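You operate a simulated robot arm through the tools that you are given. There is no shell and no other tool.

Carry out the task below with a simulated robot arm. There is one attempt and no reset: what you move stays moved.

JOB
Wind the black spool's wire onto the blue spool under the guard.
Fine: switch off, open the guard, put the wound spool in the long grey tray; leave the speed dial alone. Where these are worked on the way, their far stop is far enough and under half their travel is too little: clear guard.

It is judged by the outcome, as a careful person would: the job done as asked, and still so three seconds after it is handed in. It fails if anything else is knocked over, pushed out of place, dropped, spilled or broken.

ROBOT AND FRAMES
A 7-joint arm with a fingered hand, fixed in place. Base frame: the origin is at the foot of the arm, x ahead of it, y to its left, z up. Readings come in cm, degrees, newtons and seconds.
With the tool pointing down near the work surface it reaches from about 34 to 70 cm from the base axis. Its first joint turns from -69.0 to 172.0 degrees. Payload 3.4 kg.
The tool frame sits at the grasp point between the pads (the TCP): z along the fingers, y along the line on which they close. The tips reach 2.5 cm beyond it. The gripper opens to 8.8 cm. The gripper's body begins 2.9 cm behind the TCP. The gripper is a hand of 5 fingers: y runs from the thumb to the fingers, the wrist lies at [-1.3, -9.7, -16.2] in the tool frame, and closing takes about 1.5 s.
Orientation is told as [roll, pitch, yaw] about the base's x, y, z axes, in that order, counted from this pose: with the fingers straight down and the wrist toward the robot, the tool's x, y and z point along [0, 1, 0], [1, 0, 0] and [0, 0, -1] of the base frame.

CONTROLS
- The arm moves only by the tool apply_moves. Its argument "rows" is a list of rows, each a list of 6 numbers: the shift along the base's x, y, z in units of 300 mm (1.0 is 300 mm), then the turn, a rotation vector about the base's x, y, z in units of 180 degrees (1.0 is 180 degrees). In form: [[dx, dy, dz, wx, wy, wz], ...]. A call has 1 to 20 rows; each row is the pose to reach, as a shift and turn from the pose commanded when the call began. "fingers" is the closure, from 0 (fully open) to 1 (shut), set as the call begins (left out, the last holds). A call with a number of a shift or a turn outside -1 to 1 is refused whole. Each row takes 0.2 s and may step no farther than 5 cm and 8.6 degrees from the row before; otherwise, or with a gripper value out of range, the whole call is refused. Where a pose cannot be reached the arm comes as near as it can. A force on the tool above 40 N (or 10 N above the force at the start of the call, whichever is more), or a blocked arm, ends the call early, and 0.2 s more pass. Each finger travels about 15.3 cm/s and halts on what it meets, pressing with about 24 N; the grip force reading is that of the motor and also rises with nothing between the fingers. The clock runs only during rows and for 0.2 s after the last one: add rows that repeat a pose to give the fingers time. The reply holds the time, the measured pose of the TCP, the force on the tool along the base axes, the opening and the grip force, in the units named above and with some noise, with the torque about the TCP (base axes, N m) and any sound that the robot's microphone picked up.
- Cameras (640 x 400 px; columns grow to the right, rows downward): "scene" is fixed at [5.06, -49.96, 145.79]; the picture's right is [0.06, -1.00, 0.00], its down [-0.78, -0.04, -0.62] and it looks along [0.62, 0.03, -0.78] (base axes); focal length 291 px, centre (320, 200). "wrist" rides on the gripper at [5.9, -7.9, -10.5] in the tool frame; the picture's right is [-0.73, 0.32, -0.61], its down [-0.62, -0.68, 0.38] and it looks along [-0.29, 0.66, 0.70] (tool axes); focal length 234 px, centre (320, 200). There is no depth. A picture from a camera that has moved, and an enlarged one, comes with that camera's place and axes in the base frame and with its lens.
- get_image(camera): a new picture of that camera. It takes no simulated time.
- raise_lower(by): slides the trunk up (or, below 0, down) by that many cm; the arm rides with it, the base frame stays. It gives what a move gives, with no picture.
- preshape(shape): the hand has 5 fingers and takes this shape, open, in about a second: jaw (thumb against the fingers, like two jaws); tri (thumb and two fingers); tip (a fingertip pinch); poke (one finger out to press); point (the index stretched); flat (the hand flat); cup (the hand cupped); fist (a fist). The gripper value then closes the fingers along that shape, each until it touches; the sizes above hold for jaw. It gives what a move gives, with no picture.
- zoom(camera, box): a new picture of the part [left, top, right, bottom] of that camera's present view, enlarged. It takes no simulated time.
- close_job(): hands the job in; it is judged then, once.

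Nothing tells you positions but the pictures and the camera data. Unless the task says otherwise, let go and move clear before handing in.

The tools are called as a command line: name --pt "numbers of a row" for each row, then --argument value for the rest, lists and objects as JSON in quotes. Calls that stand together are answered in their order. apply_moves: Moves the arm, as the interface text tells. Its arguments: {"type":"object","properties":{"rows":{"type":"array","items":{"type":"array","items":{"type":"number"}}},"fingers":{"type":"number"}},"required":["rows"]} The other tools are called the same way: raise_lower (by) slides the trunk up or down; preshape (shape) gives the hand a shape; get_image (camera) takes a picture; zoom (camera, box) takes an enlarged picture of a part of a camera's view; close_job () hands the job in.

At the start:

```text
clock: 0.0
ee_pos: [26.55, -37.03, 124.13]
orientation: [-0.1, -0.1, 0.0]
ft_force: [-0.3, -0.7, -0.2]
wrist_torque: [-0.02, -0.04, -0.04]
opening: 8.76
gripper_force: 0.1
shape: jaw
trunk travel left (down, up): [-65.0, 29.0]
```

scene: 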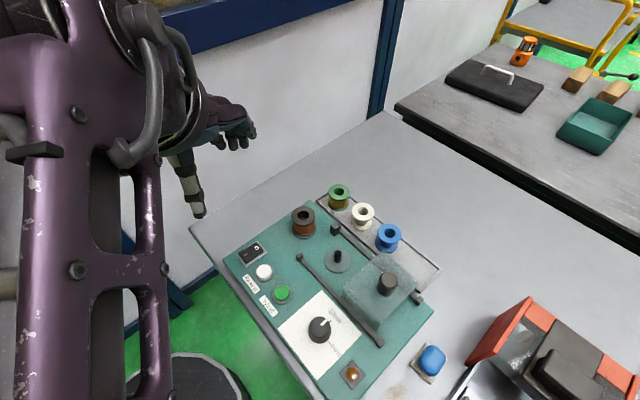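
wrist: 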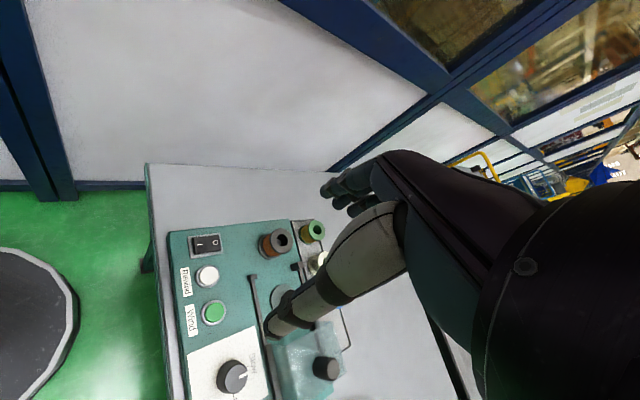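

I see a winding machine panel with a switch, buttons, a dial, a spindle, a guard, and spools in a tray at the back. I'll look closer before moving.

zoom --camera "scene" --box '[220, 170, 460, 320]'

zoom --camera "scene" --box '[220, 250, 460, 400]'

zoom --camera "wrist" --box '[150, 200, 390, 400]'

```text
2.67 times, centred on (340, 245) of scene
camera zoom: at [5.06, -49.96, 145.79], right [0.06, -1.0, 0.0], down [-0.78, -0.04, -0.62], along [0.62, 0.03, -0.78], focal length 776 px, centre (267, 80)
```

zoom: 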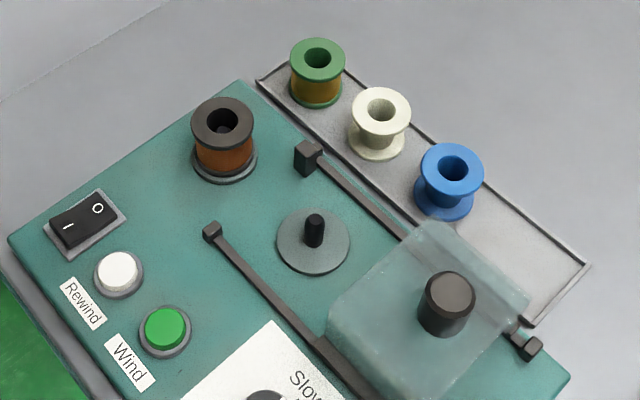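

```text
2.67 times, centred on (340, 325) of scene
camera zoom: at [5.06, -49.96, 145.79], right [0.06, -1.0, 0.0], down [-0.78, -0.04, -0.62], along [0.62, 0.03, -0.78], focal length 776 px, centre (267, -133)
```

zoom: 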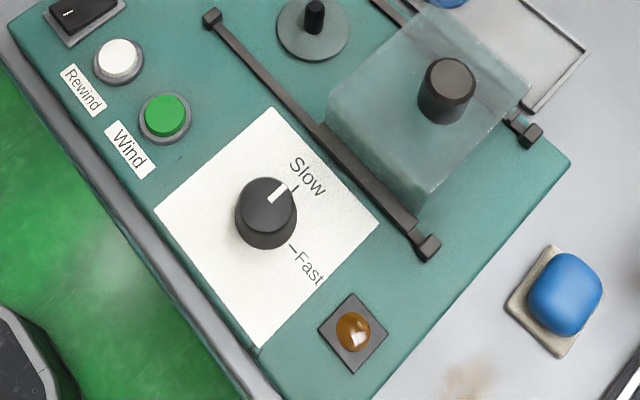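

```text
2.00 times, centred on (270, 300) of wrist
camera zoom: at [18.69, -31.19, 134.67], right [0.32, -0.73, 0.61], down [-0.68, -0.62, -0.38], along [0.66, -0.29, -0.7], focal length 468 px, centre (420, 0)
```

zoom: 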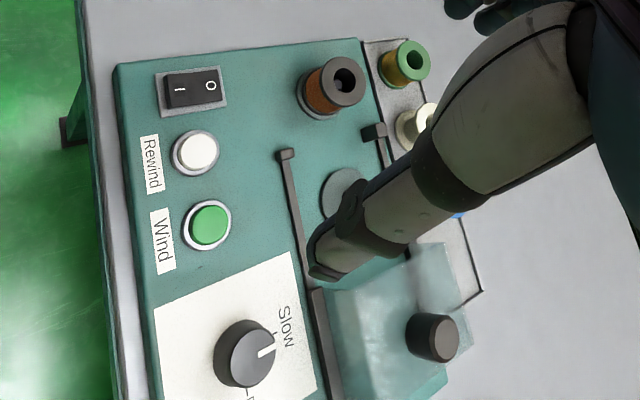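

The machine's take-up peg looks bare, the guard sits open at the right end of its rails, and the empty blue spool stands in the tray. Next I check what the hand looks like in its different shapes.

preshape --shape "tri"

get_image --camera "wrist"

zoom --camera "scene" --box '[120, 60, 320, 240]'

preshape --shape "tip"

get_image --camera "wrist"

zoom --camera "scene" --box '[120, 60, 320, 240]'

preshape --shape "poke"

get_image --camera "wrist"

zoom --camera "scene" --box '[120, 60, 320, 240]'

```text
clock: 0.9
ee_pos: [26.51, -37.11, 124.14]
orientation: [0.1, 0.1, 0.1]
ft_force: [0.2, 0.4, 0.1]
wrist_torque: [0.02, -0.01, 0.02]
opening: 8.78
gripper_force: 0.1
shape: tri
trunk travel left (down, up): [-65.0, 29.0]
```

```text
taken
camera wrist: at [18.69, -31.19, 134.67], right [0.32, -0.73, 0.61], down [-0.68, -0.62, -0.38], along [0.66, -0.29, -0.7], focal length 234 px, centre (320, 200)
```

wrist: 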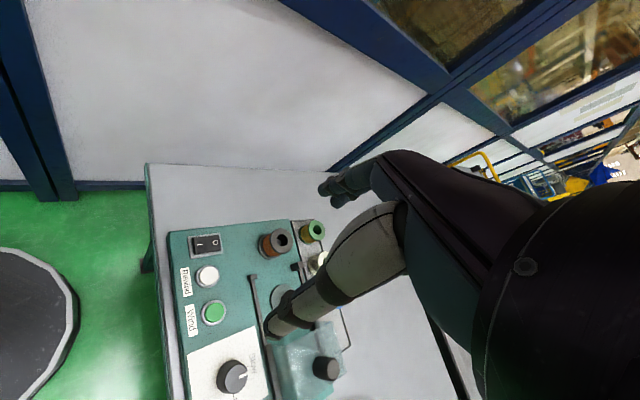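

```text
2.22 times, centred on (220, 150) of scene
camera zoom: at [5.06, -49.96, 145.79], right [0.06, -1.0, 0.0], down [-0.78, -0.04, -0.62], along [0.62, 0.03, -0.78], focal length 647 px, centre (542, 311)
```

zoom: 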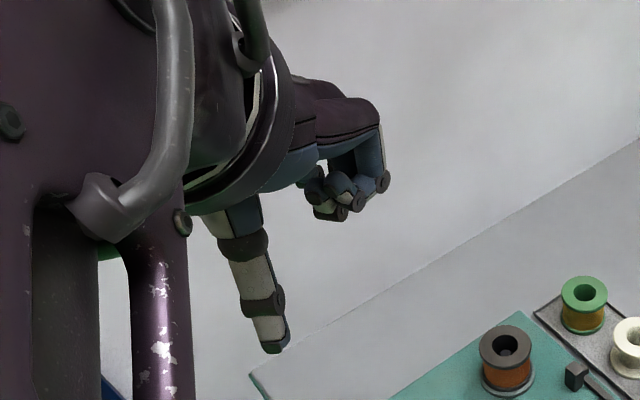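

```text
clock: 1.8
ee_pos: [26.52, -37.09, 124.14]
orientation: [-0.1, 0.0, 0.0]
ft_force: [-0.2, 0.4, -0.8]
wrist_torque: [0.03, 0.0, -0.02]
opening: 8.77
gripper_force: 0.1
shape: tip
trunk travel left (down, up): [-65.0, 29.0]
```

```text
taken
camera wrist: at [18.69, -31.19, 134.67], right [0.32, -0.73, 0.61], down [-0.68, -0.62, -0.38], along [0.66, -0.29, -0.7], focal length 234 px, centre (320, 200)
```

wrist: 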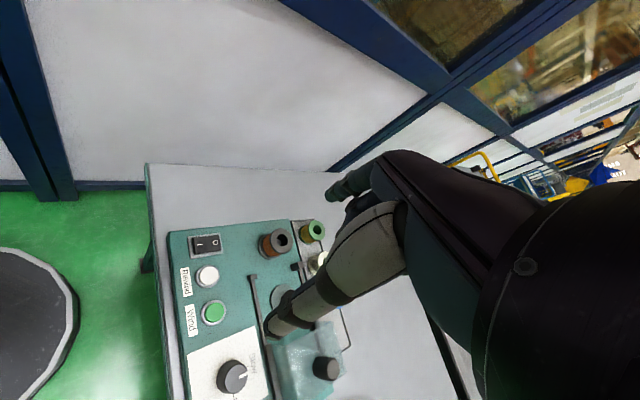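

```text
2.22 times, centred on (220, 150) of scene
camera zoom: at [5.06, -49.96, 145.79], right [0.06, -1.0, 0.0], down [-0.78, -0.04, -0.62], along [0.62, 0.03, -0.78], focal length 647 px, centre (542, 311)
```

zoom: 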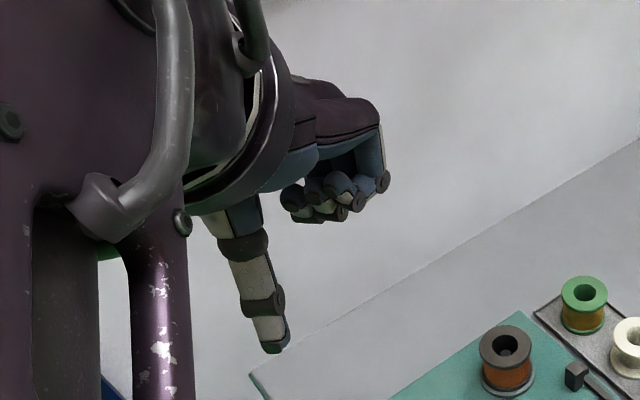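

```text
clock: 2.7
ee_pos: [26.59, -37.08, 124.02]
orientation: [0.1, 0.0, 0.1]
ft_force: [0.3, -0.4, -0.9]
wrist_torque: [0.0, -0.01, 0.0]
opening: 0.0
gripper_force: 0.0
shape: poke
trunk travel left (down, up): [-65.0, 29.0]
```

```text
taken
camera wrist: at [18.69, -31.19, 134.67], right [0.32, -0.73, 0.61], down [-0.68, -0.62, -0.38], along [0.66, -0.29, -0.7], focal length 234 px, centre (320, 200)
```

wrist: 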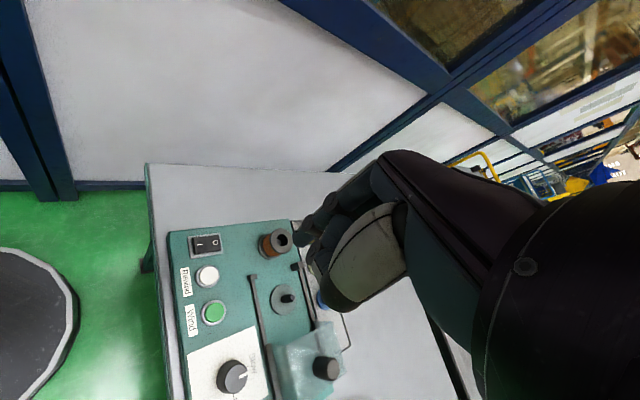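

```text
2.22 times, centred on (220, 150) of scene
camera zoom: at [5.06, -49.96, 145.79], right [0.06, -1.0, 0.0], down [-0.78, -0.04, -0.62], along [0.62, 0.03, -0.78], focal length 647 px, centre (542, 311)
```

zoom: 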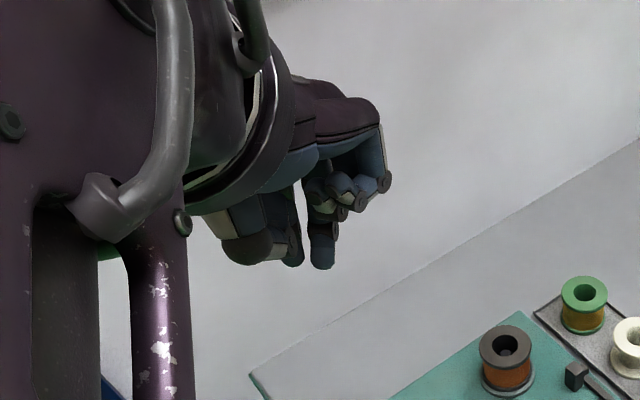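

The poke shape leaves one finger out, and I need its tip position relative to the tool frame. I zoom in on the hand.

zoom --camera "wrist" --box '[240, 140, 440, 340]'

zoom --camera "scene" --box '[170, 80, 270, 160]'

zoom --camera "wrist" --box '[160, 210, 360, 400]'

```text
2.00 times, centred on (340, 240) of wrist
camera zoom: at [18.69, -31.19, 134.67], right [0.32, -0.73, 0.61], down [-0.68, -0.62, -0.38], along [0.66, -0.29, -0.7], focal length 468 px, centre (280, 120)
```

zoom: 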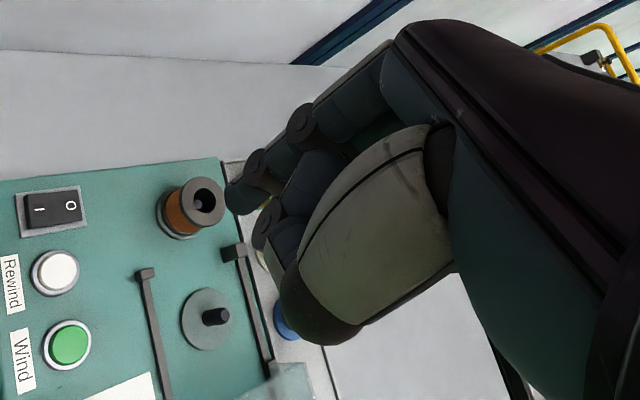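

```text
5.00 times, centred on (220, 120) of scene
camera zoom: at [5.06, -49.96, 145.79], right [0.06, -1.0, 0.0], down [-0.78, -0.04, -0.62], along [0.62, 0.03, -0.78], focal length 1456 px, centre (820, 600)
```

zoom: 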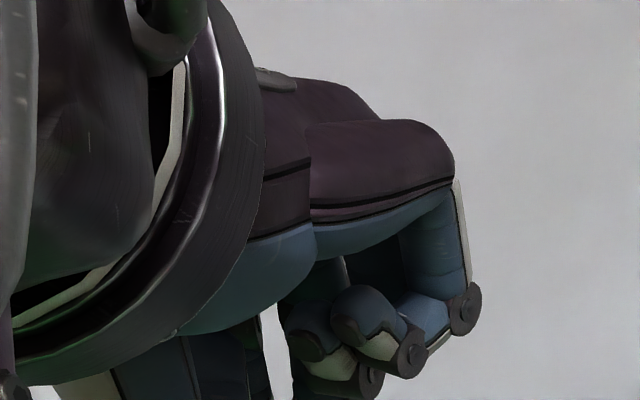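

```text
2.11 times, centred on (260, 305) of wrist
camera zoom: at [18.69, -31.19, 134.67], right [0.32, -0.73, 0.61], down [-0.68, -0.62, -0.38], along [0.66, -0.29, -0.7], focal length 493 px, centre (446, -21)
```

zoom: 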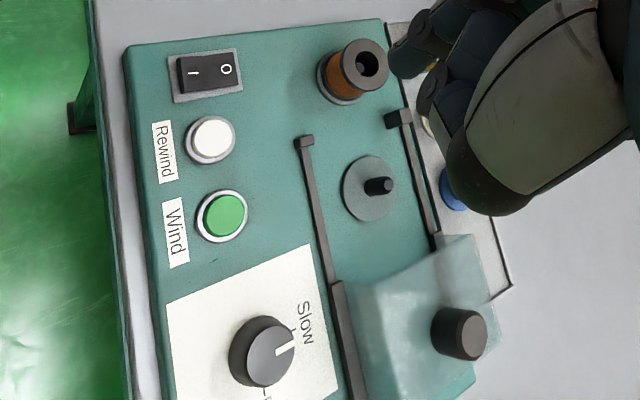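

The poke fingertip lies roughly 2.5 cm beyond the TCP. The panel is turned about 45° with its top near z≈88: switch at (35,-33), peg at (34,-52), guard knob at (26,-61), blue spool near (41,-64). I turn the hand to face the machine and look again.

preshape --shape "jaw"

apply_moves --pt "0.06 -0.06 0 0 0 -0.0417" --pt "0.13 -0.12 0 0 0 -0.0833" --pt "0.19 -0.18 0 0 0 -0.125" --pt "0.25 -0.24 0 0 0 -0.1667" --pt "0.32 -0.3 0 0 0 -0.2083" --pt "0.383 -0.367 0 0 0 -0.25" --fingers 0

raise_lower --by -15

get_image --camera "scene"

get_image --camera "wrist"

```text
clock: 3.6
ee_pos: [26.46, -37.11, 124.01]
orientation: [0.0, 0.0, 0.2]
ft_force: [-0.1, 0.8, -0.6]
wrist_torque: [0.01, -0.03, 0.0]
opening: 8.78
gripper_force: 0.1
shape: jaw
trunk travel left (down, up): [-65.0, 29.0]
```

```text
clock: 5.0
ee_pos: [38.09, -48.05, 123.99]
orientation: [0.0, 0.0, -45.2]
ft_force: [-0.6, 0.0, 0.6]
wrist_torque: [0.0, 0.0, 0.04]
opening: 8.77
gripper_force: 0.2
shape: jaw
trunk travel left (down, up): [-65.0, 29.0]
```

```text
clock: 6.8
ee_pos: [37.92, -47.99, 109.1]
orientation: [0.0, 0.0, -44.9]
ft_force: [-1.1, 0.6, -0.1]
wrist_torque: [0.0, -0.01, 0.02]
opening: 8.78
gripper_force: 0.1
shape: jaw
trunk travel left (down, up): [-50.0, 44.0]
```

```text
taken
```

scene: 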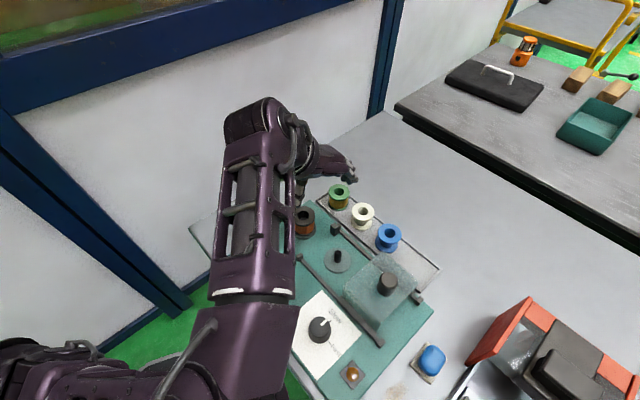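

```text
taken
camera wrist: at [36.61, -38.36, 119.67], right [-0.28, -0.74, 0.61], down [-0.92, 0.04, -0.38], along [0.26, -0.67, -0.7], focal length 234 px, centre (320, 200)
```

wrist: 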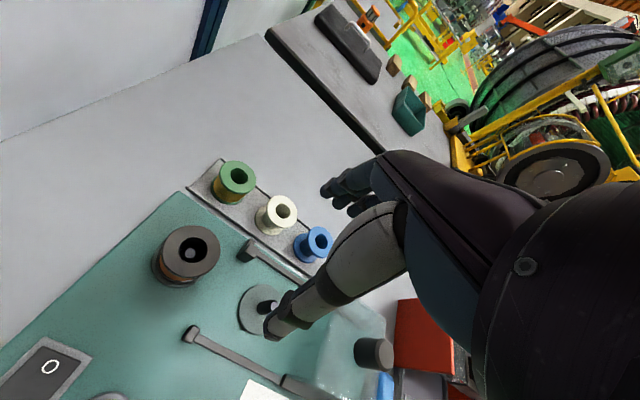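

The blue spool triangulates to about (41.0,-64.1) with its top near z≈90. I move the open hand to above it at a safe height.

apply_moves --pt "0.025 -0.13 -0.05 0 0 0" --pt "0.05 -0.27 -0.1 0 0 0" --pt "0.075 -0.4 -0.18 0 0 0" --pt "0.103 -0.537 -0.237 0 0 0" --pt "0.103 -0.537 -0.237 0 0 0"

get_image --camera "scene"

get_image --camera "wrist"

```text
clock: 8.0
ee_pos: [41.02, -64.33, 102.09]
orientation: [0.0, -0.2, -44.9]
ft_force: [0.5, -0.4, 0.5]
wrist_torque: [-0.01, 0.03, 0.02]
opening: 8.78
gripper_force: 0.0
shape: jaw
trunk travel left (down, up): [-50.0, 44.0]
```

```text
taken
```

scene: 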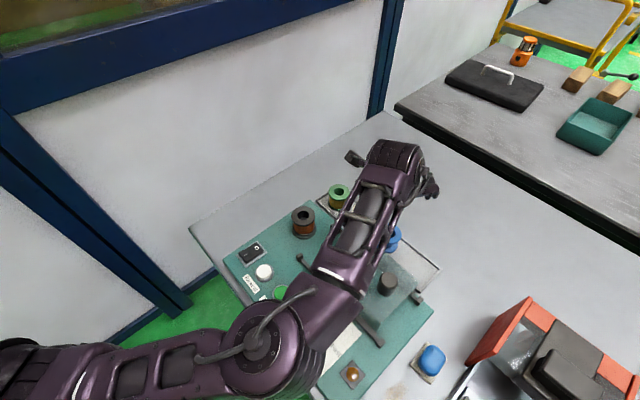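

```text
taken
camera wrist: at [39.7, -54.53, 112.6], right [-0.28, -0.74, 0.61], down [-0.92, 0.04, -0.38], along [0.26, -0.67, -0.7], focal length 234 px, centre (320, 200)
```

wrist: 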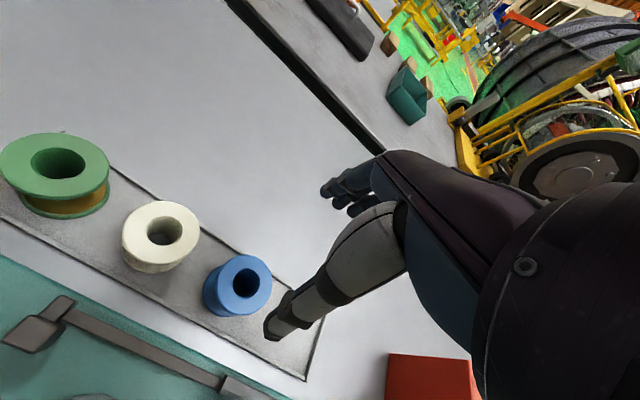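

The arm reaches over the spool with room. I check the fingers, tray lips and guard corner more closely before descending.

zoom --camera "scene" --box '[320, 120, 480, 220]'

zoom --camera "wrist" --box '[180, 140, 420, 380]'

zoom --camera "wrist" --box '[0, 200, 320, 400]'

```text
4.00 times, centred on (400, 170) of scene
camera zoom: at [5.06, -49.96, 145.79], right [0.06, -1.0, 0.0], down [-0.78, -0.04, -0.62], along [0.62, 0.03, -0.78], focal length 1165 px, centre (0, 320)
```

zoom: 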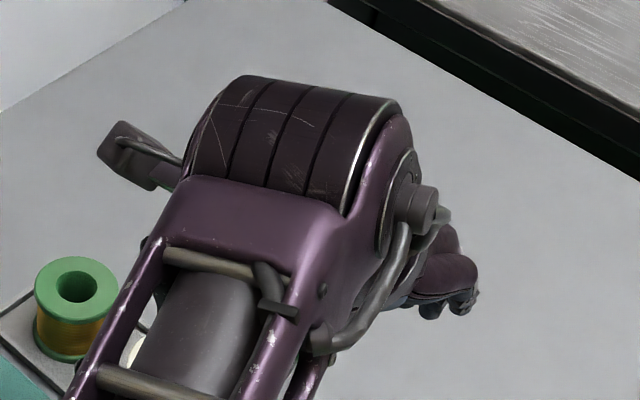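

```text
1.67 times, centred on (300, 260) of wrist
camera zoom: at [39.7, -54.53, 112.6], right [-0.28, -0.74, 0.61], down [-0.92, 0.04, -0.38], along [0.26, -0.67, -0.7], focal length 390 px, centre (353, 100)
```

zoom: 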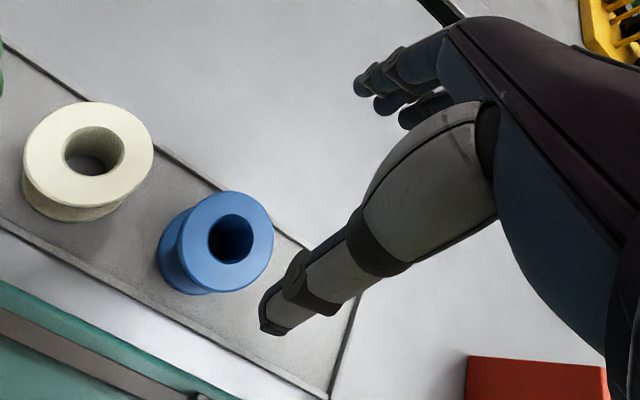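

```text
2.00 times, centred on (160, 300) of wrist
camera zoom: at [39.7, -54.53, 112.6], right [-0.28, -0.74, 0.61], down [-0.92, 0.04, -0.38], along [0.26, -0.67, -0.7], focal length 468 px, centre (640, 0)
```

zoom: 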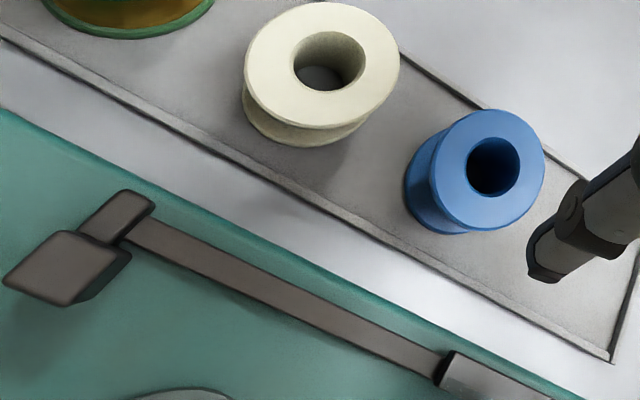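

The tray lips are low and there is a clear strip between tray and panel. I turn the hand a further 17° so the wrist stays off the guard, and descend partway over the blue spool.

apply_moves --pt "-0.003 0.004 -0.1 0 0 -0.045" --pt "-0.008 0.009 -0.2 0 0 -0.09" --pt "-0.008 0.009 -0.3 0 0 -0.0944" --pt "-0.008 0.009 -0.3 0 0 -0.0944"

get_image --camera "wrist"

zoom --camera "scene" --box '[300, 140, 480, 260]'

```text
clock: 8.9
ee_pos: [40.89, -63.94, 92.89]
orientation: [0.1, 0.0, -62.0]
ft_force: [-0.2, -1.1, -0.5]
wrist_torque: [-0.01, 0.0, 0.0]
opening: 8.77
gripper_force: 0.1
shape: jaw
trunk travel left (down, up): [-50.0, 44.0]
```

```text
taken
camera wrist: at [42.39, -54.12, 103.55], right [-0.49, -0.63, 0.61], down [-0.87, 0.31, -0.38], along [0.05, -0.72, -0.7], focal length 234 px, centre (320, 200)
```

wrist: 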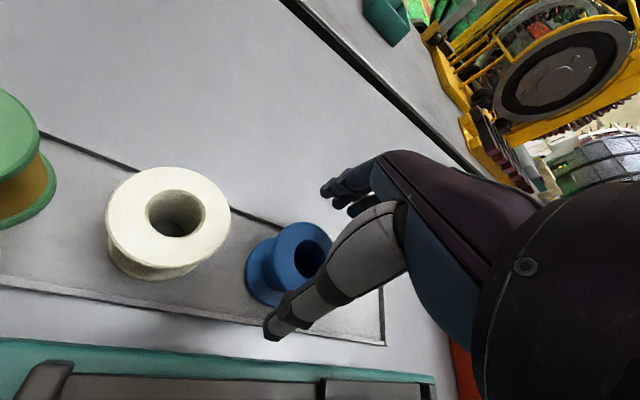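

```text
3.33 times, centred on (390, 200) of scene
camera zoom: at [5.06, -49.96, 145.79], right [0.06, -1.0, 0.0], down [-0.78, -0.04, -0.62], along [0.62, 0.03, -0.78], focal length 970 px, centre (87, 200)
```

zoom: 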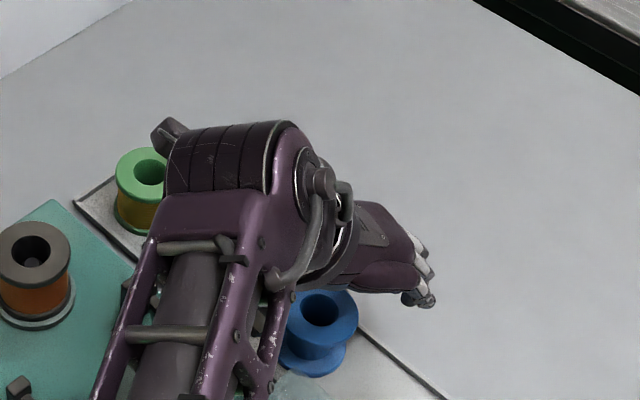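

The spool refines to about (40.5,-63.75), and the hand straddles it. I descend to grip height and check.

apply_moves --pt "-0.01 0.007 -0.05 0 0 0" --pt "-0.01 0.007 -0.1 0 0 0" --pt "-0.01 0.007 -0.137 0 0 0" --pt "-0.01 0.007 -0.137 0 0 0"

get_image --camera "wrist"

zoom --camera "scene" --box '[300, 140, 480, 260]'

```text
clock: 9.9
ee_pos: [40.49, -63.75, 88.96]
orientation: [0.2, -0.1, -61.9]
ft_force: [-1.3, 0.7, 1.9]
wrist_torque: [0.07, 0.04, 0.01]
opening: 8.79
gripper_force: 0.1
shape: jaw
trunk travel left (down, up): [-50.0, 44.0]
```

```text
taken
camera wrist: at [42.02, -53.9, 99.49], right [-0.49, -0.63, 0.61], down [-0.87, 0.31, -0.38], along [0.05, -0.72, -0.7], focal length 234 px, centre (320, 200)
```

wrist: 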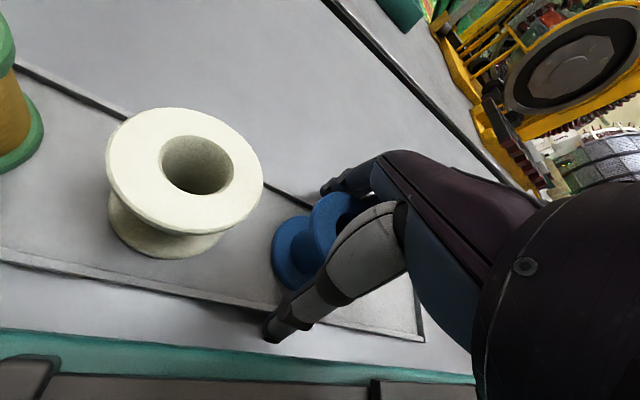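

```text
3.33 times, centred on (390, 200) of scene
camera zoom: at [5.06, -49.96, 145.79], right [0.06, -1.0, 0.0], down [-0.78, -0.04, -0.62], along [0.62, 0.03, -0.78], focal length 970 px, centre (87, 200)
```

zoom: 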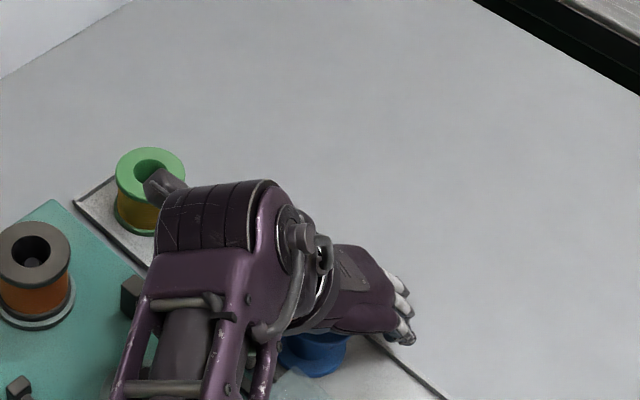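

The thumb and fingers are on either side of the blue spool. I close the grip.

apply_moves --pt "0 0 0 0 0 0" --pt "0 0 0 0 0 0" --pt "0 0 0 0 0 0" --pt "0 0 0 0 0 0" --pt "0 0 0 0 0 0" --pt "0 0 0 0 0 0" --pt "0 0 0 0 0 0" --pt "0 0 0 0 0 0" --pt "0 0 0 0 0 0" --fingers 1

get_image --camera "wrist"

```text
clock: 11.9
ee_pos: [40.49, -63.47, 89.5]
orientation: [0.0, -0.5, -61.9]
ft_force: [8.7, -6.5, 33.3]
wrist_torque: [0.89, 0.41, 0.11]
opening: 7.06
gripper_force: 23.7
shape: jaw
trunk travel left (down, up): [-50.0, 44.0]
```

```text
taken
camera wrist: at [41.91, -53.56, 99.93], right [-0.49, -0.62, 0.61], down [-0.87, 0.3, -0.39], along [0.06, -0.72, -0.69], focal length 234 px, centre (320, 200)
```

wrist: 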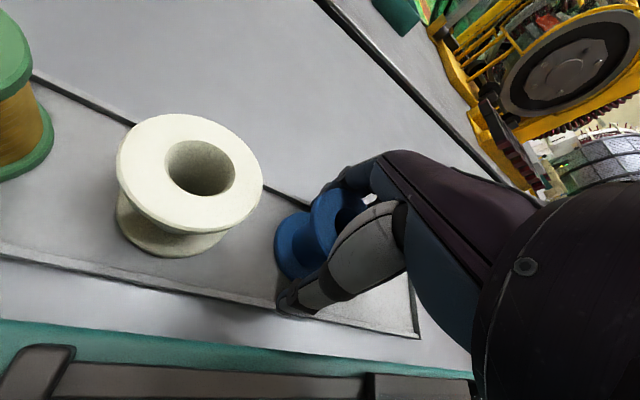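

The upward force shows the thumb tip arcs down onto the tray before meeting the spool. I reopen, raise about 1 cm, and close again.

apply_moves --pt "0 0 0 0 0 0" --pt "0 0 0 0 0 0" --pt "0 0 0 0 0 0" --pt "0 0 0.015 0 0 0" --pt "0 0 0.033 0 0 0" --pt "0 0 0.033 0 0 0" --fingers 0

apply_moves --pt "0 0 0 0 0 0" --pt "0 0 0 0 0 0" --pt "0 0 0 0 0 0" --pt "0 0 0 0 0 0" --pt "0 0 0 0 0 0" --pt "0 0 0 0 0 0" --pt "0 0 0 0 0 0" --pt "0 0 0 0 0 0" --pt "0 0 0 0 0 0" --fingers 1

get_image --camera "wrist"

```text
clock: 13.3
ee_pos: [40.43, -63.56, 89.73]
orientation: [-0.1, 0.1, -61.8]
ft_force: [0.2, -0.5, -0.2]
wrist_torque: [-0.03, 0.0, -0.01]
opening: 8.73
gripper_force: 0.0
shape: jaw
trunk travel left (down, up): [-50.0, 44.0]
```

```text
clock: 15.3
ee_pos: [40.52, -63.74, 89.94]
orientation: [0.0, 0.0, -61.9]
ft_force: [-0.4, 0.7, 0.1]
wrist_torque: [-0.04, 0.0, 0.0]
opening: 4.41
gripper_force: 24.5
shape: jaw
trunk travel left (down, up): [-50.0, 44.0]
```

```text
taken
camera wrist: at [42.08, -53.97, 100.42], right [-0.49, -0.63, 0.61], down [-0.87, 0.31, -0.38], along [0.05, -0.72, -0.7], focal length 234 px, centre (320, 200)
```

wrist: 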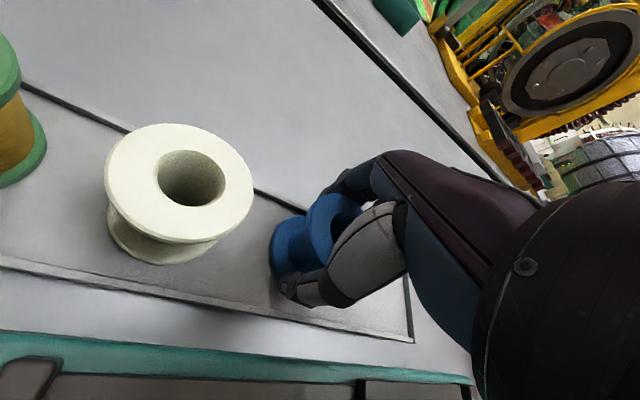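

The grip now holds at 4.4 cm opening. I lift a few centimetres and check that the spool comes along.

apply_moves --pt "0 0 0.03 0 0 0" --pt "0 0 0.08 0 0 0" --pt "0 0 0.15 0 0 0" --pt "0 0 0.25 0 0 0" --pt "0 0 0.33 0 0 0"

get_image --camera "wrist"

zoom --camera "scene" --box '[300, 140, 480, 260]'

```text
clock: 16.6
ee_pos: [40.45, -63.68, 99.69]
orientation: [0.0, -0.1, -62.0]
ft_force: [0.7, 0.5, -0.5]
wrist_torque: [0.0, -0.03, 0.0]
opening: 4.44
gripper_force: 23.9
shape: jaw
trunk travel left (down, up): [-50.0, 44.0]
```

```text
taken
camera wrist: at [42.05, -53.94, 110.32], right [-0.49, -0.63, 0.61], down [-0.87, 0.31, -0.38], along [0.05, -0.72, -0.7], focal length 234 px, centre (320, 200)
```

wrist: 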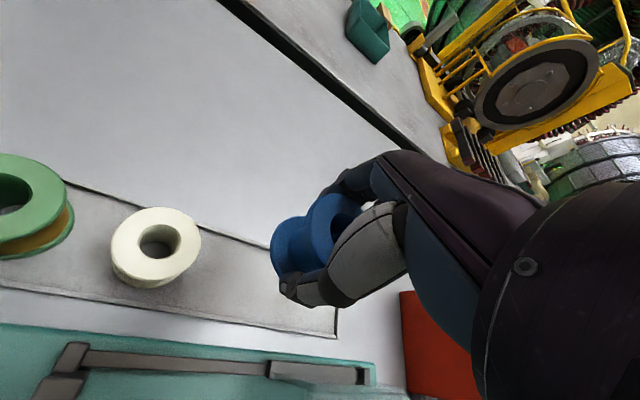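

```text
3.33 times, centred on (390, 200) of scene
camera zoom: at [5.06, -49.96, 145.79], right [0.06, -1.0, 0.0], down [-0.78, -0.04, -0.62], along [0.62, 0.03, -0.78], focal length 970 px, centre (87, 200)
```

zoom: 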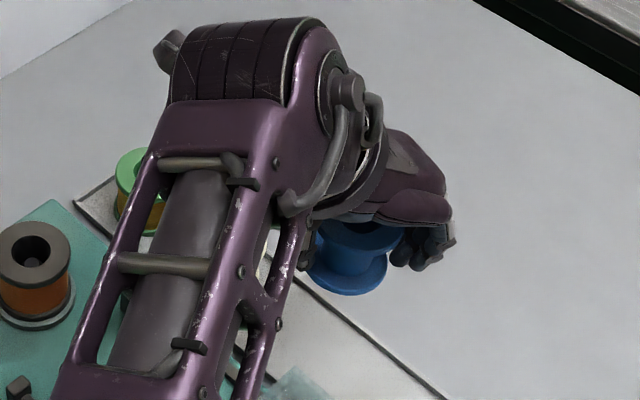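

The spool is held upright. I zoom in to measure where its axis sits relative to the tool point.

zoom --camera "wrist" --box '[240, 160, 400, 320]'

zoom --camera "scene" --box '[370, 190, 450, 240]'

```text
2.50 times, centred on (320, 240) of wrist
camera zoom: at [42.05, -53.94, 110.32], right [-0.49, -0.63, 0.61], down [-0.87, 0.31, -0.38], along [0.05, -0.72, -0.7], focal length 585 px, centre (320, 100)
```

zoom: 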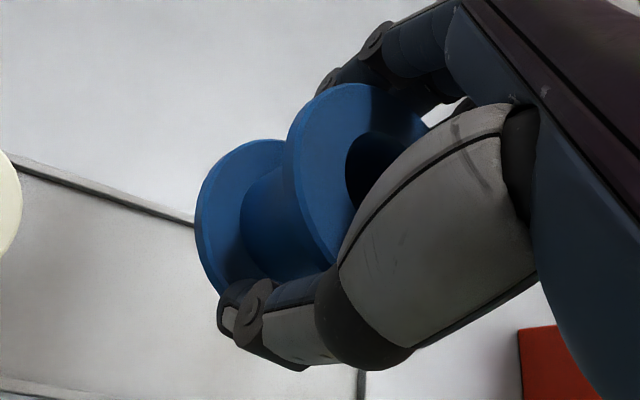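

```text
8.00 times, centred on (410, 215) of scene
camera zoom: at [5.06, -49.96, 145.79], right [0.06, -1.0, 0.0], down [-0.78, -0.04, -0.62], along [0.62, 0.03, -0.78], focal length 2329 px, centre (-400, 80)
```

zoom: 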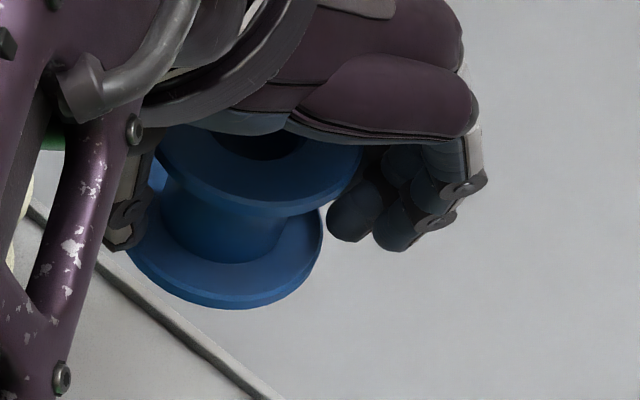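

The spool axis sits about 1 cm toward the fingers from the tool point. I carry it up and toward the machine so I can view the peg from the wrist camera and pin down its position.

apply_moves --pt "-0.01 0.05 0.08 0 0 0.02" --pt "-0.03 0.14 0.16 0 0 0.04" --pt "-0.06 0.24 0.24 0 0 0.06" --pt "-0.09 0.34 0.3 0 0 0.08" --pt "-0.12 0.423 0.34 0 0 0.0944" --pt "-0.12 0.423 0.34 0 0 0.0944"

get_image --camera "wrist"

get_image --camera "scene"

zoom --camera "wrist" --box '[140, 220, 340, 380]'

```text
clock: 17.9
ee_pos: [36.95, -51.07, 109.92]
orientation: [0.0, 0.1, -45.0]
ft_force: [-0.2, -0.9, -1.4]
wrist_torque: [0.0, -0.03, 0.01]
opening: 4.4
gripper_force: 23.9
shape: jaw
trunk travel left (down, up): [-50.0, 44.0]
```

```text
taken
camera wrist: at [35.58, -41.37, 120.51], right [-0.28, -0.74, 0.61], down [-0.92, 0.04, -0.38], along [0.26, -0.67, -0.7], focal length 234 px, centre (320, 200)
```

wrist: 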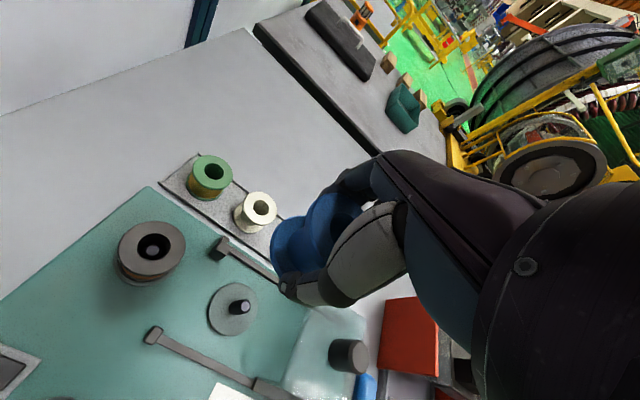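

```text
taken
```

scene: 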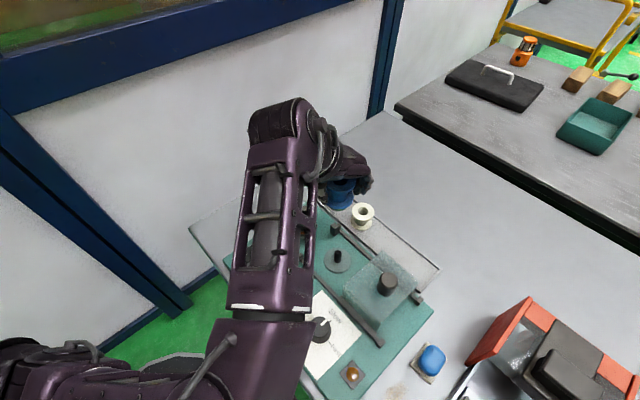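

```text
2.50 times, centred on (240, 300) of wrist
camera zoom: at [35.58, -41.37, 120.51], right [-0.28, -0.74, 0.61], down [-0.92, 0.04, -0.38], along [0.26, -0.67, -0.7], focal length 585 px, centre (520, -50)
```

zoom: 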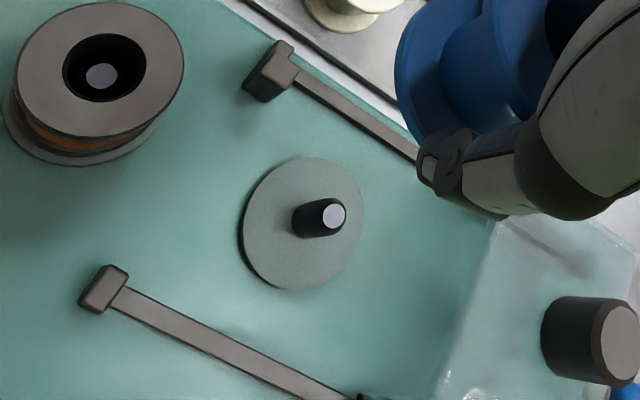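

The peg axis comes out at about (33.9,-52.35) with its top near z≈92.4, from two independent views. Now I re-measure the held spool from the scene camera.

zoom --camera "scene" --box '[310, 160, 390, 220]'

zoom --camera "wrist" --box '[260, 170, 390, 320]'

```text
6.67 times, centred on (350, 190) of scene
camera zoom: at [5.06, -49.96, 145.79], right [0.06, -1.0, 0.0], down [-0.78, -0.04, -0.62], along [0.62, 0.03, -0.78], focal length 1941 px, centre (120, 267)
```

zoom: 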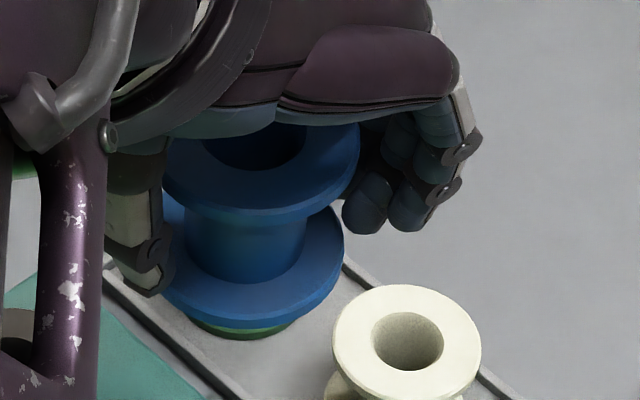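

```text
2.67 times, centred on (325, 245) of wrist
camera zoom: at [35.58, -41.37, 120.51], right [-0.28, -0.74, 0.61], down [-0.92, 0.04, -0.38], along [0.26, -0.67, -0.7], focal length 624 px, centre (307, 80)
```

zoom: 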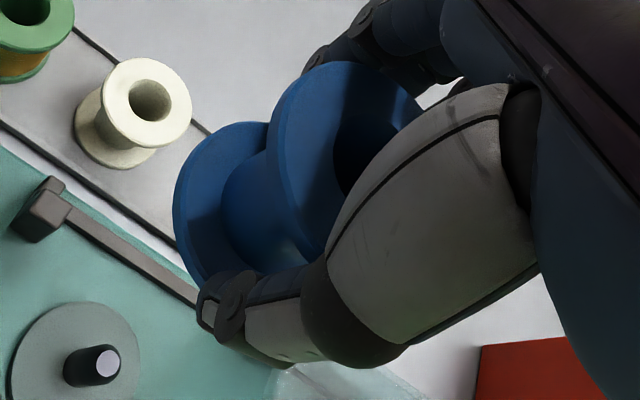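

I take the spool axis to be about 0.8 cm fingerward of the tool point. I move to hover above the peg, turning the hand to yaw -30° to keep the fingers clear of the open guard.

apply_moves --pt "-0.063 -0.015 0 0 0 0.0417" --pt "-0.125 -0.029 -0.05 0 0 0.0833" --pt "-0.125 -0.029 -0.15 0 0 0.0833" --pt "-0.125 -0.029 -0.25 0 0 0.0833" --pt "-0.125 -0.029 -0.35 0 0 0.0833" --pt "-0.125 -0.029 -0.367 0 0 0.0833" --pt "-0.125 -0.029 -0.367 0 0 0.0833"

get_image --camera "wrist"

zoom --camera "scene" --box '[270, 190, 430, 310]'

```text
clock: 19.6
ee_pos: [33.17, -52.09, 98.9]
orientation: [0.0, 0.0, -30.0]
ft_force: [-0.1, -0.8, -0.8]
wrist_torque: [-0.03, 0.01, 0.01]
opening: 4.38
gripper_force: 24.1
shape: jaw
trunk travel left (down, up): [-50.0, 44.0]
```

```text
taken
camera wrist: at [29.34, -42.95, 109.43], right [-0.08, -0.79, 0.61], down [-0.9, -0.2, -0.38], along [0.42, -0.58, -0.7], focal length 234 px, centre (320, 200)
```

wrist: 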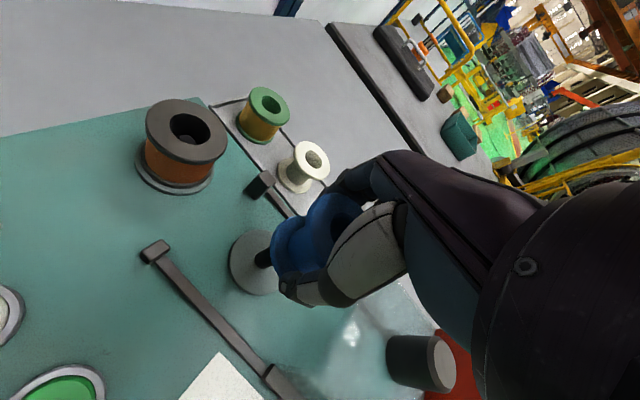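

```text
3.33 times, centred on (350, 250) of scene
camera zoom: at [5.06, -49.96, 145.79], right [0.06, -1.0, 0.0], down [-0.78, -0.04, -0.62], along [0.62, 0.03, -0.78], focal length 970 px, centre (220, 33)
```

zoom: 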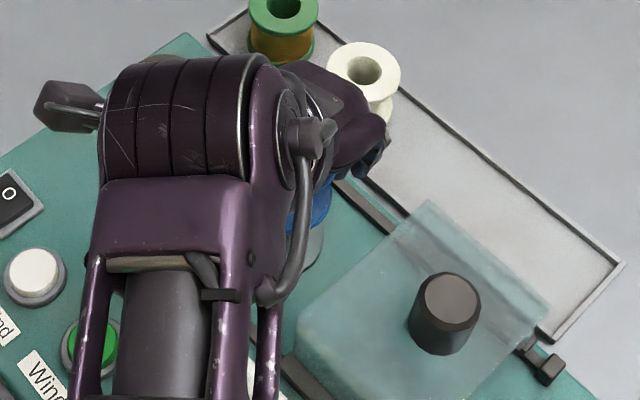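

The wrist view shows the peg just below the spool. I zoom in to check alignment.

zoom --camera "wrist" --box '[210, 170, 370, 320]'

zoom --camera "scene" --box '[330, 220, 380, 270]'

```text
2.67 times, centred on (290, 245) of wrist
camera zoom: at [29.34, -42.95, 109.43], right [-0.08, -0.79, 0.61], down [-0.9, -0.2, -0.38], along [0.42, -0.58, -0.7], focal length 624 px, centre (400, 80)
```

zoom: 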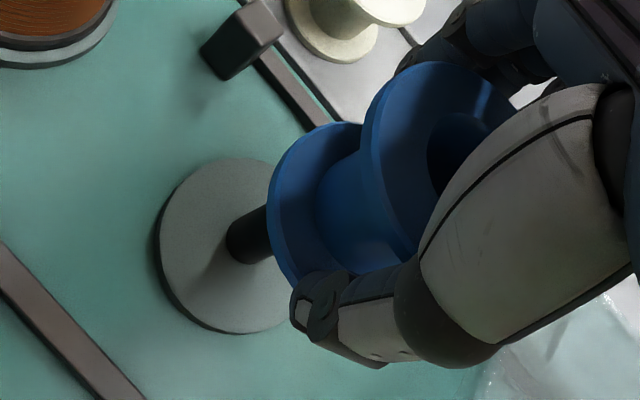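

```text
8.00 times, centred on (355, 245) of scene
camera zoom: at [5.06, -49.96, 145.79], right [0.06, -1.0, 0.0], down [-0.78, -0.04, -0.62], along [0.62, 0.03, -0.78], focal length 2329 px, centre (40, -160)
```

zoom: 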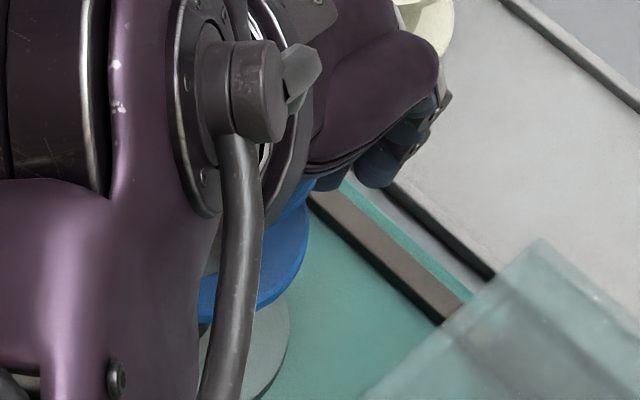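

Peg and spool are nearly aligned; by my measurements the spool needs about 0.35 cm more toward +y. I correct and lower to just above the peg tip.

apply_moves --pt "0.002 0.012 0 0 0 0" --pt "0.002 0.012 -0.025 0 0 0" --pt "0.002 0.012 -0.05 0 0 0" --pt "0.002 0.012 -0.05 0 0 0"

zoom --camera "wrist" --box '[210, 170, 370, 320]'

zoom --camera "scene" --box '[330, 220, 380, 270]'

```text
clock: 20.6
ee_pos: [33.26, -51.65, 97.35]
orientation: [0.0, 0.0, -30.0]
ft_force: [-0.6, -0.7, -0.6]
wrist_torque: [0.01, 0.0, 0.04]
opening: 4.39
gripper_force: 23.9
shape: jaw
trunk travel left (down, up): [-50.0, 44.0]
```

```text
2.67 times, centred on (290, 245) of wrist
camera zoom: at [29.38, -42.54, 107.98], right [-0.08, -0.79, 0.61], down [-0.9, -0.2, -0.38], along [0.42, -0.58, -0.7], focal length 624 px, centre (400, 80)
```

zoom: 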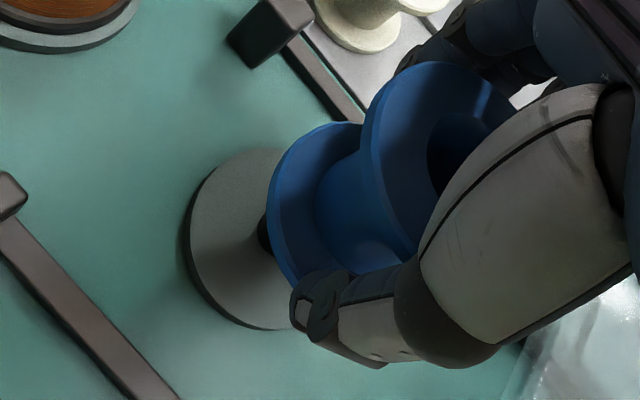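

```text
8.00 times, centred on (355, 245) of scene
camera zoom: at [5.06, -49.96, 145.79], right [0.06, -1.0, 0.0], down [-0.78, -0.04, -0.62], along [0.62, 0.03, -0.78], focal length 2329 px, centre (40, -160)
```

zoom: 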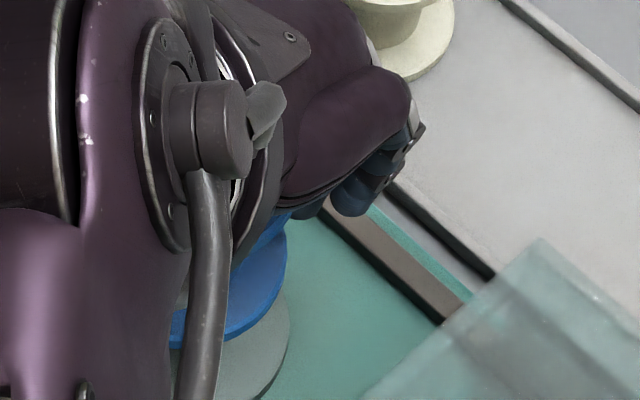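

Alignment looks good from the scene camera and close from the wrist camera. I make a tiny correction and lower slowly onto the peg.

apply_moves --pt "0.003 0.001 -0.01 0 0 0" --pt "0.003 0.001 -0.025 0 0 0" --pt "0.003 0.001 -0.04 0 0 0" --pt "0.003 0.001 -0.055 0 0 0" --pt "0.003 0.001 -0.07 0 0 0"

zoom --camera "wrist" --box '[210, 170, 370, 320]'

```text
clock: 21.8
ee_pos: [33.4, -51.56, 95.4]
orientation: [0.1, -0.2, -30.0]
ft_force: [3.7, -2.3, 4.9]
wrist_torque: [-0.13, -0.17, 0.01]
opening: 4.41
gripper_force: 23.8
shape: jaw
trunk travel left (down, up): [-50.0, 44.0]
```

```text
2.67 times, centred on (290, 245) of wrist
camera zoom: at [29.55, -42.5, 105.98], right [-0.09, -0.79, 0.61], down [-0.9, -0.2, -0.39], along [0.43, -0.58, -0.69], focal length 624 px, centre (400, 80)
```

zoom: 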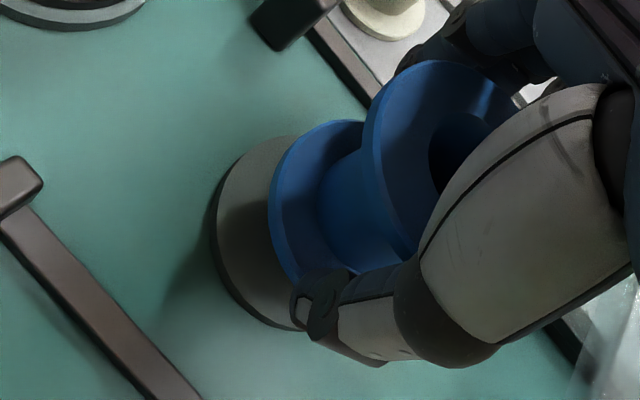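

The spool has slid onto the peg tip with only a light side force. I shift slightly along that force and continue down.

apply_moves --pt "0.005 -0.003 0 0 0 0" --pt "0.006 -0.004 -0.015 0 0 0" --pt "0.006 -0.004 -0.03 0 0 0" --pt "0.006 -0.004 -0.045 0 0 0" --pt "0.006 -0.004 -0.045 0 0 0"

zoom --camera "wrist" --box '[210, 170, 370, 320]'

zoom --camera "scene" --box '[320, 210, 400, 280]'

```text
clock: 22.9
ee_pos: [33.54, -51.65, 93.97]
orientation: [0.0, 0.0, -30.0]
ft_force: [0.5, -0.7, 0.2]
wrist_torque: [0.01, -0.01, 0.02]
opening: 4.41
gripper_force: 24.0
shape: jaw
trunk travel left (down, up): [-50.0, 44.0]
```

```text
2.67 times, centred on (290, 245) of wrist
camera zoom: at [29.69, -42.62, 104.53], right [-0.08, -0.79, 0.61], down [-0.9, -0.2, -0.38], along [0.42, -0.58, -0.7], focal length 624 px, centre (400, 80)
```

zoom: 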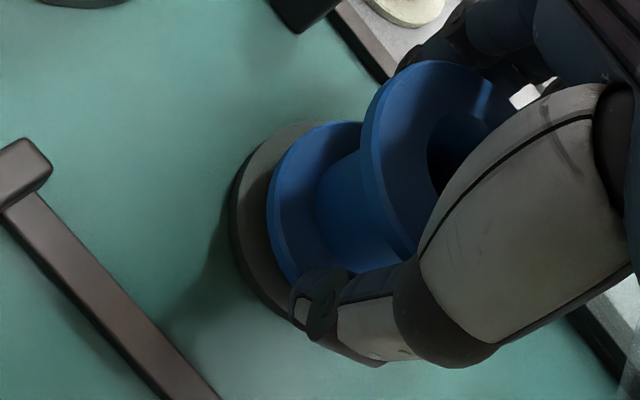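

```text
5.71 times, centred on (360, 245) of scene
camera zoom: at [5.06, -49.96, 145.79], right [0.06, -1.0, 0.0], down [-0.78, -0.04, -0.62], along [0.62, 0.03, -0.78], focal length 1664 px, centre (91, -57)
```

zoom: 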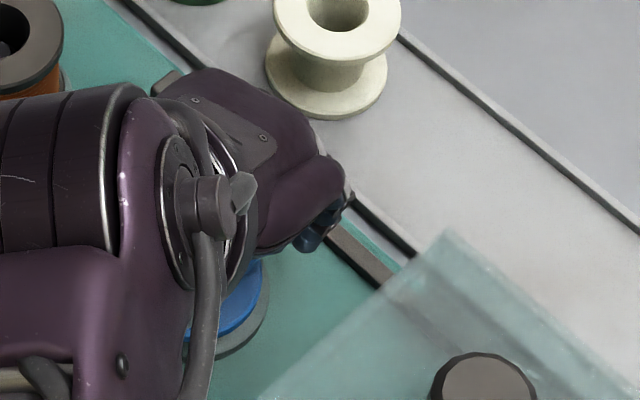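

No side force now; the spool is running freely down the peg. I continue lowering until it seats.

apply_moves --pt "0 0 -0.01 0 0 0" --pt "0 0 -0.02 0 0 0" --pt "0 0 -0.03 0 0 0" --pt "0 0 -0.03 0 0 0"

zoom --camera "wrist" --box '[210, 170, 370, 320]'

```text
clock: 23.9
ee_pos: [33.43, -51.66, 93.05]
orientation: [0.0, 0.1, -30.0]
ft_force: [0.6, 0.3, 0.3]
wrist_torque: [-0.02, 0.01, 0.04]
opening: 4.38
gripper_force: 23.5
shape: jaw
trunk travel left (down, up): [-50.0, 44.0]
```

```text
2.67 times, centred on (290, 245) of wrist
camera zoom: at [29.66, -42.61, 103.64], right [-0.08, -0.79, 0.61], down [-0.9, -0.2, -0.38], along [0.42, -0.58, -0.7], focal length 624 px, centre (400, 80)
```

zoom: 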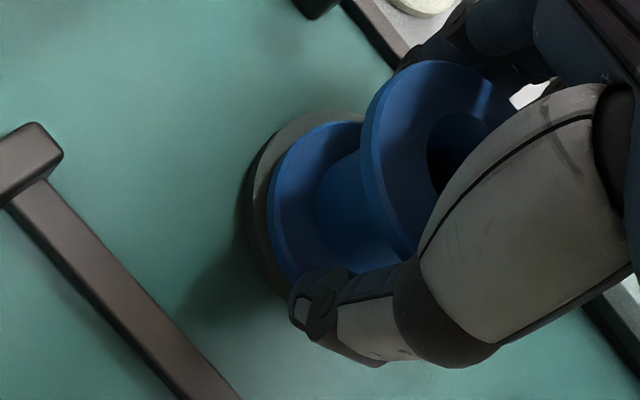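

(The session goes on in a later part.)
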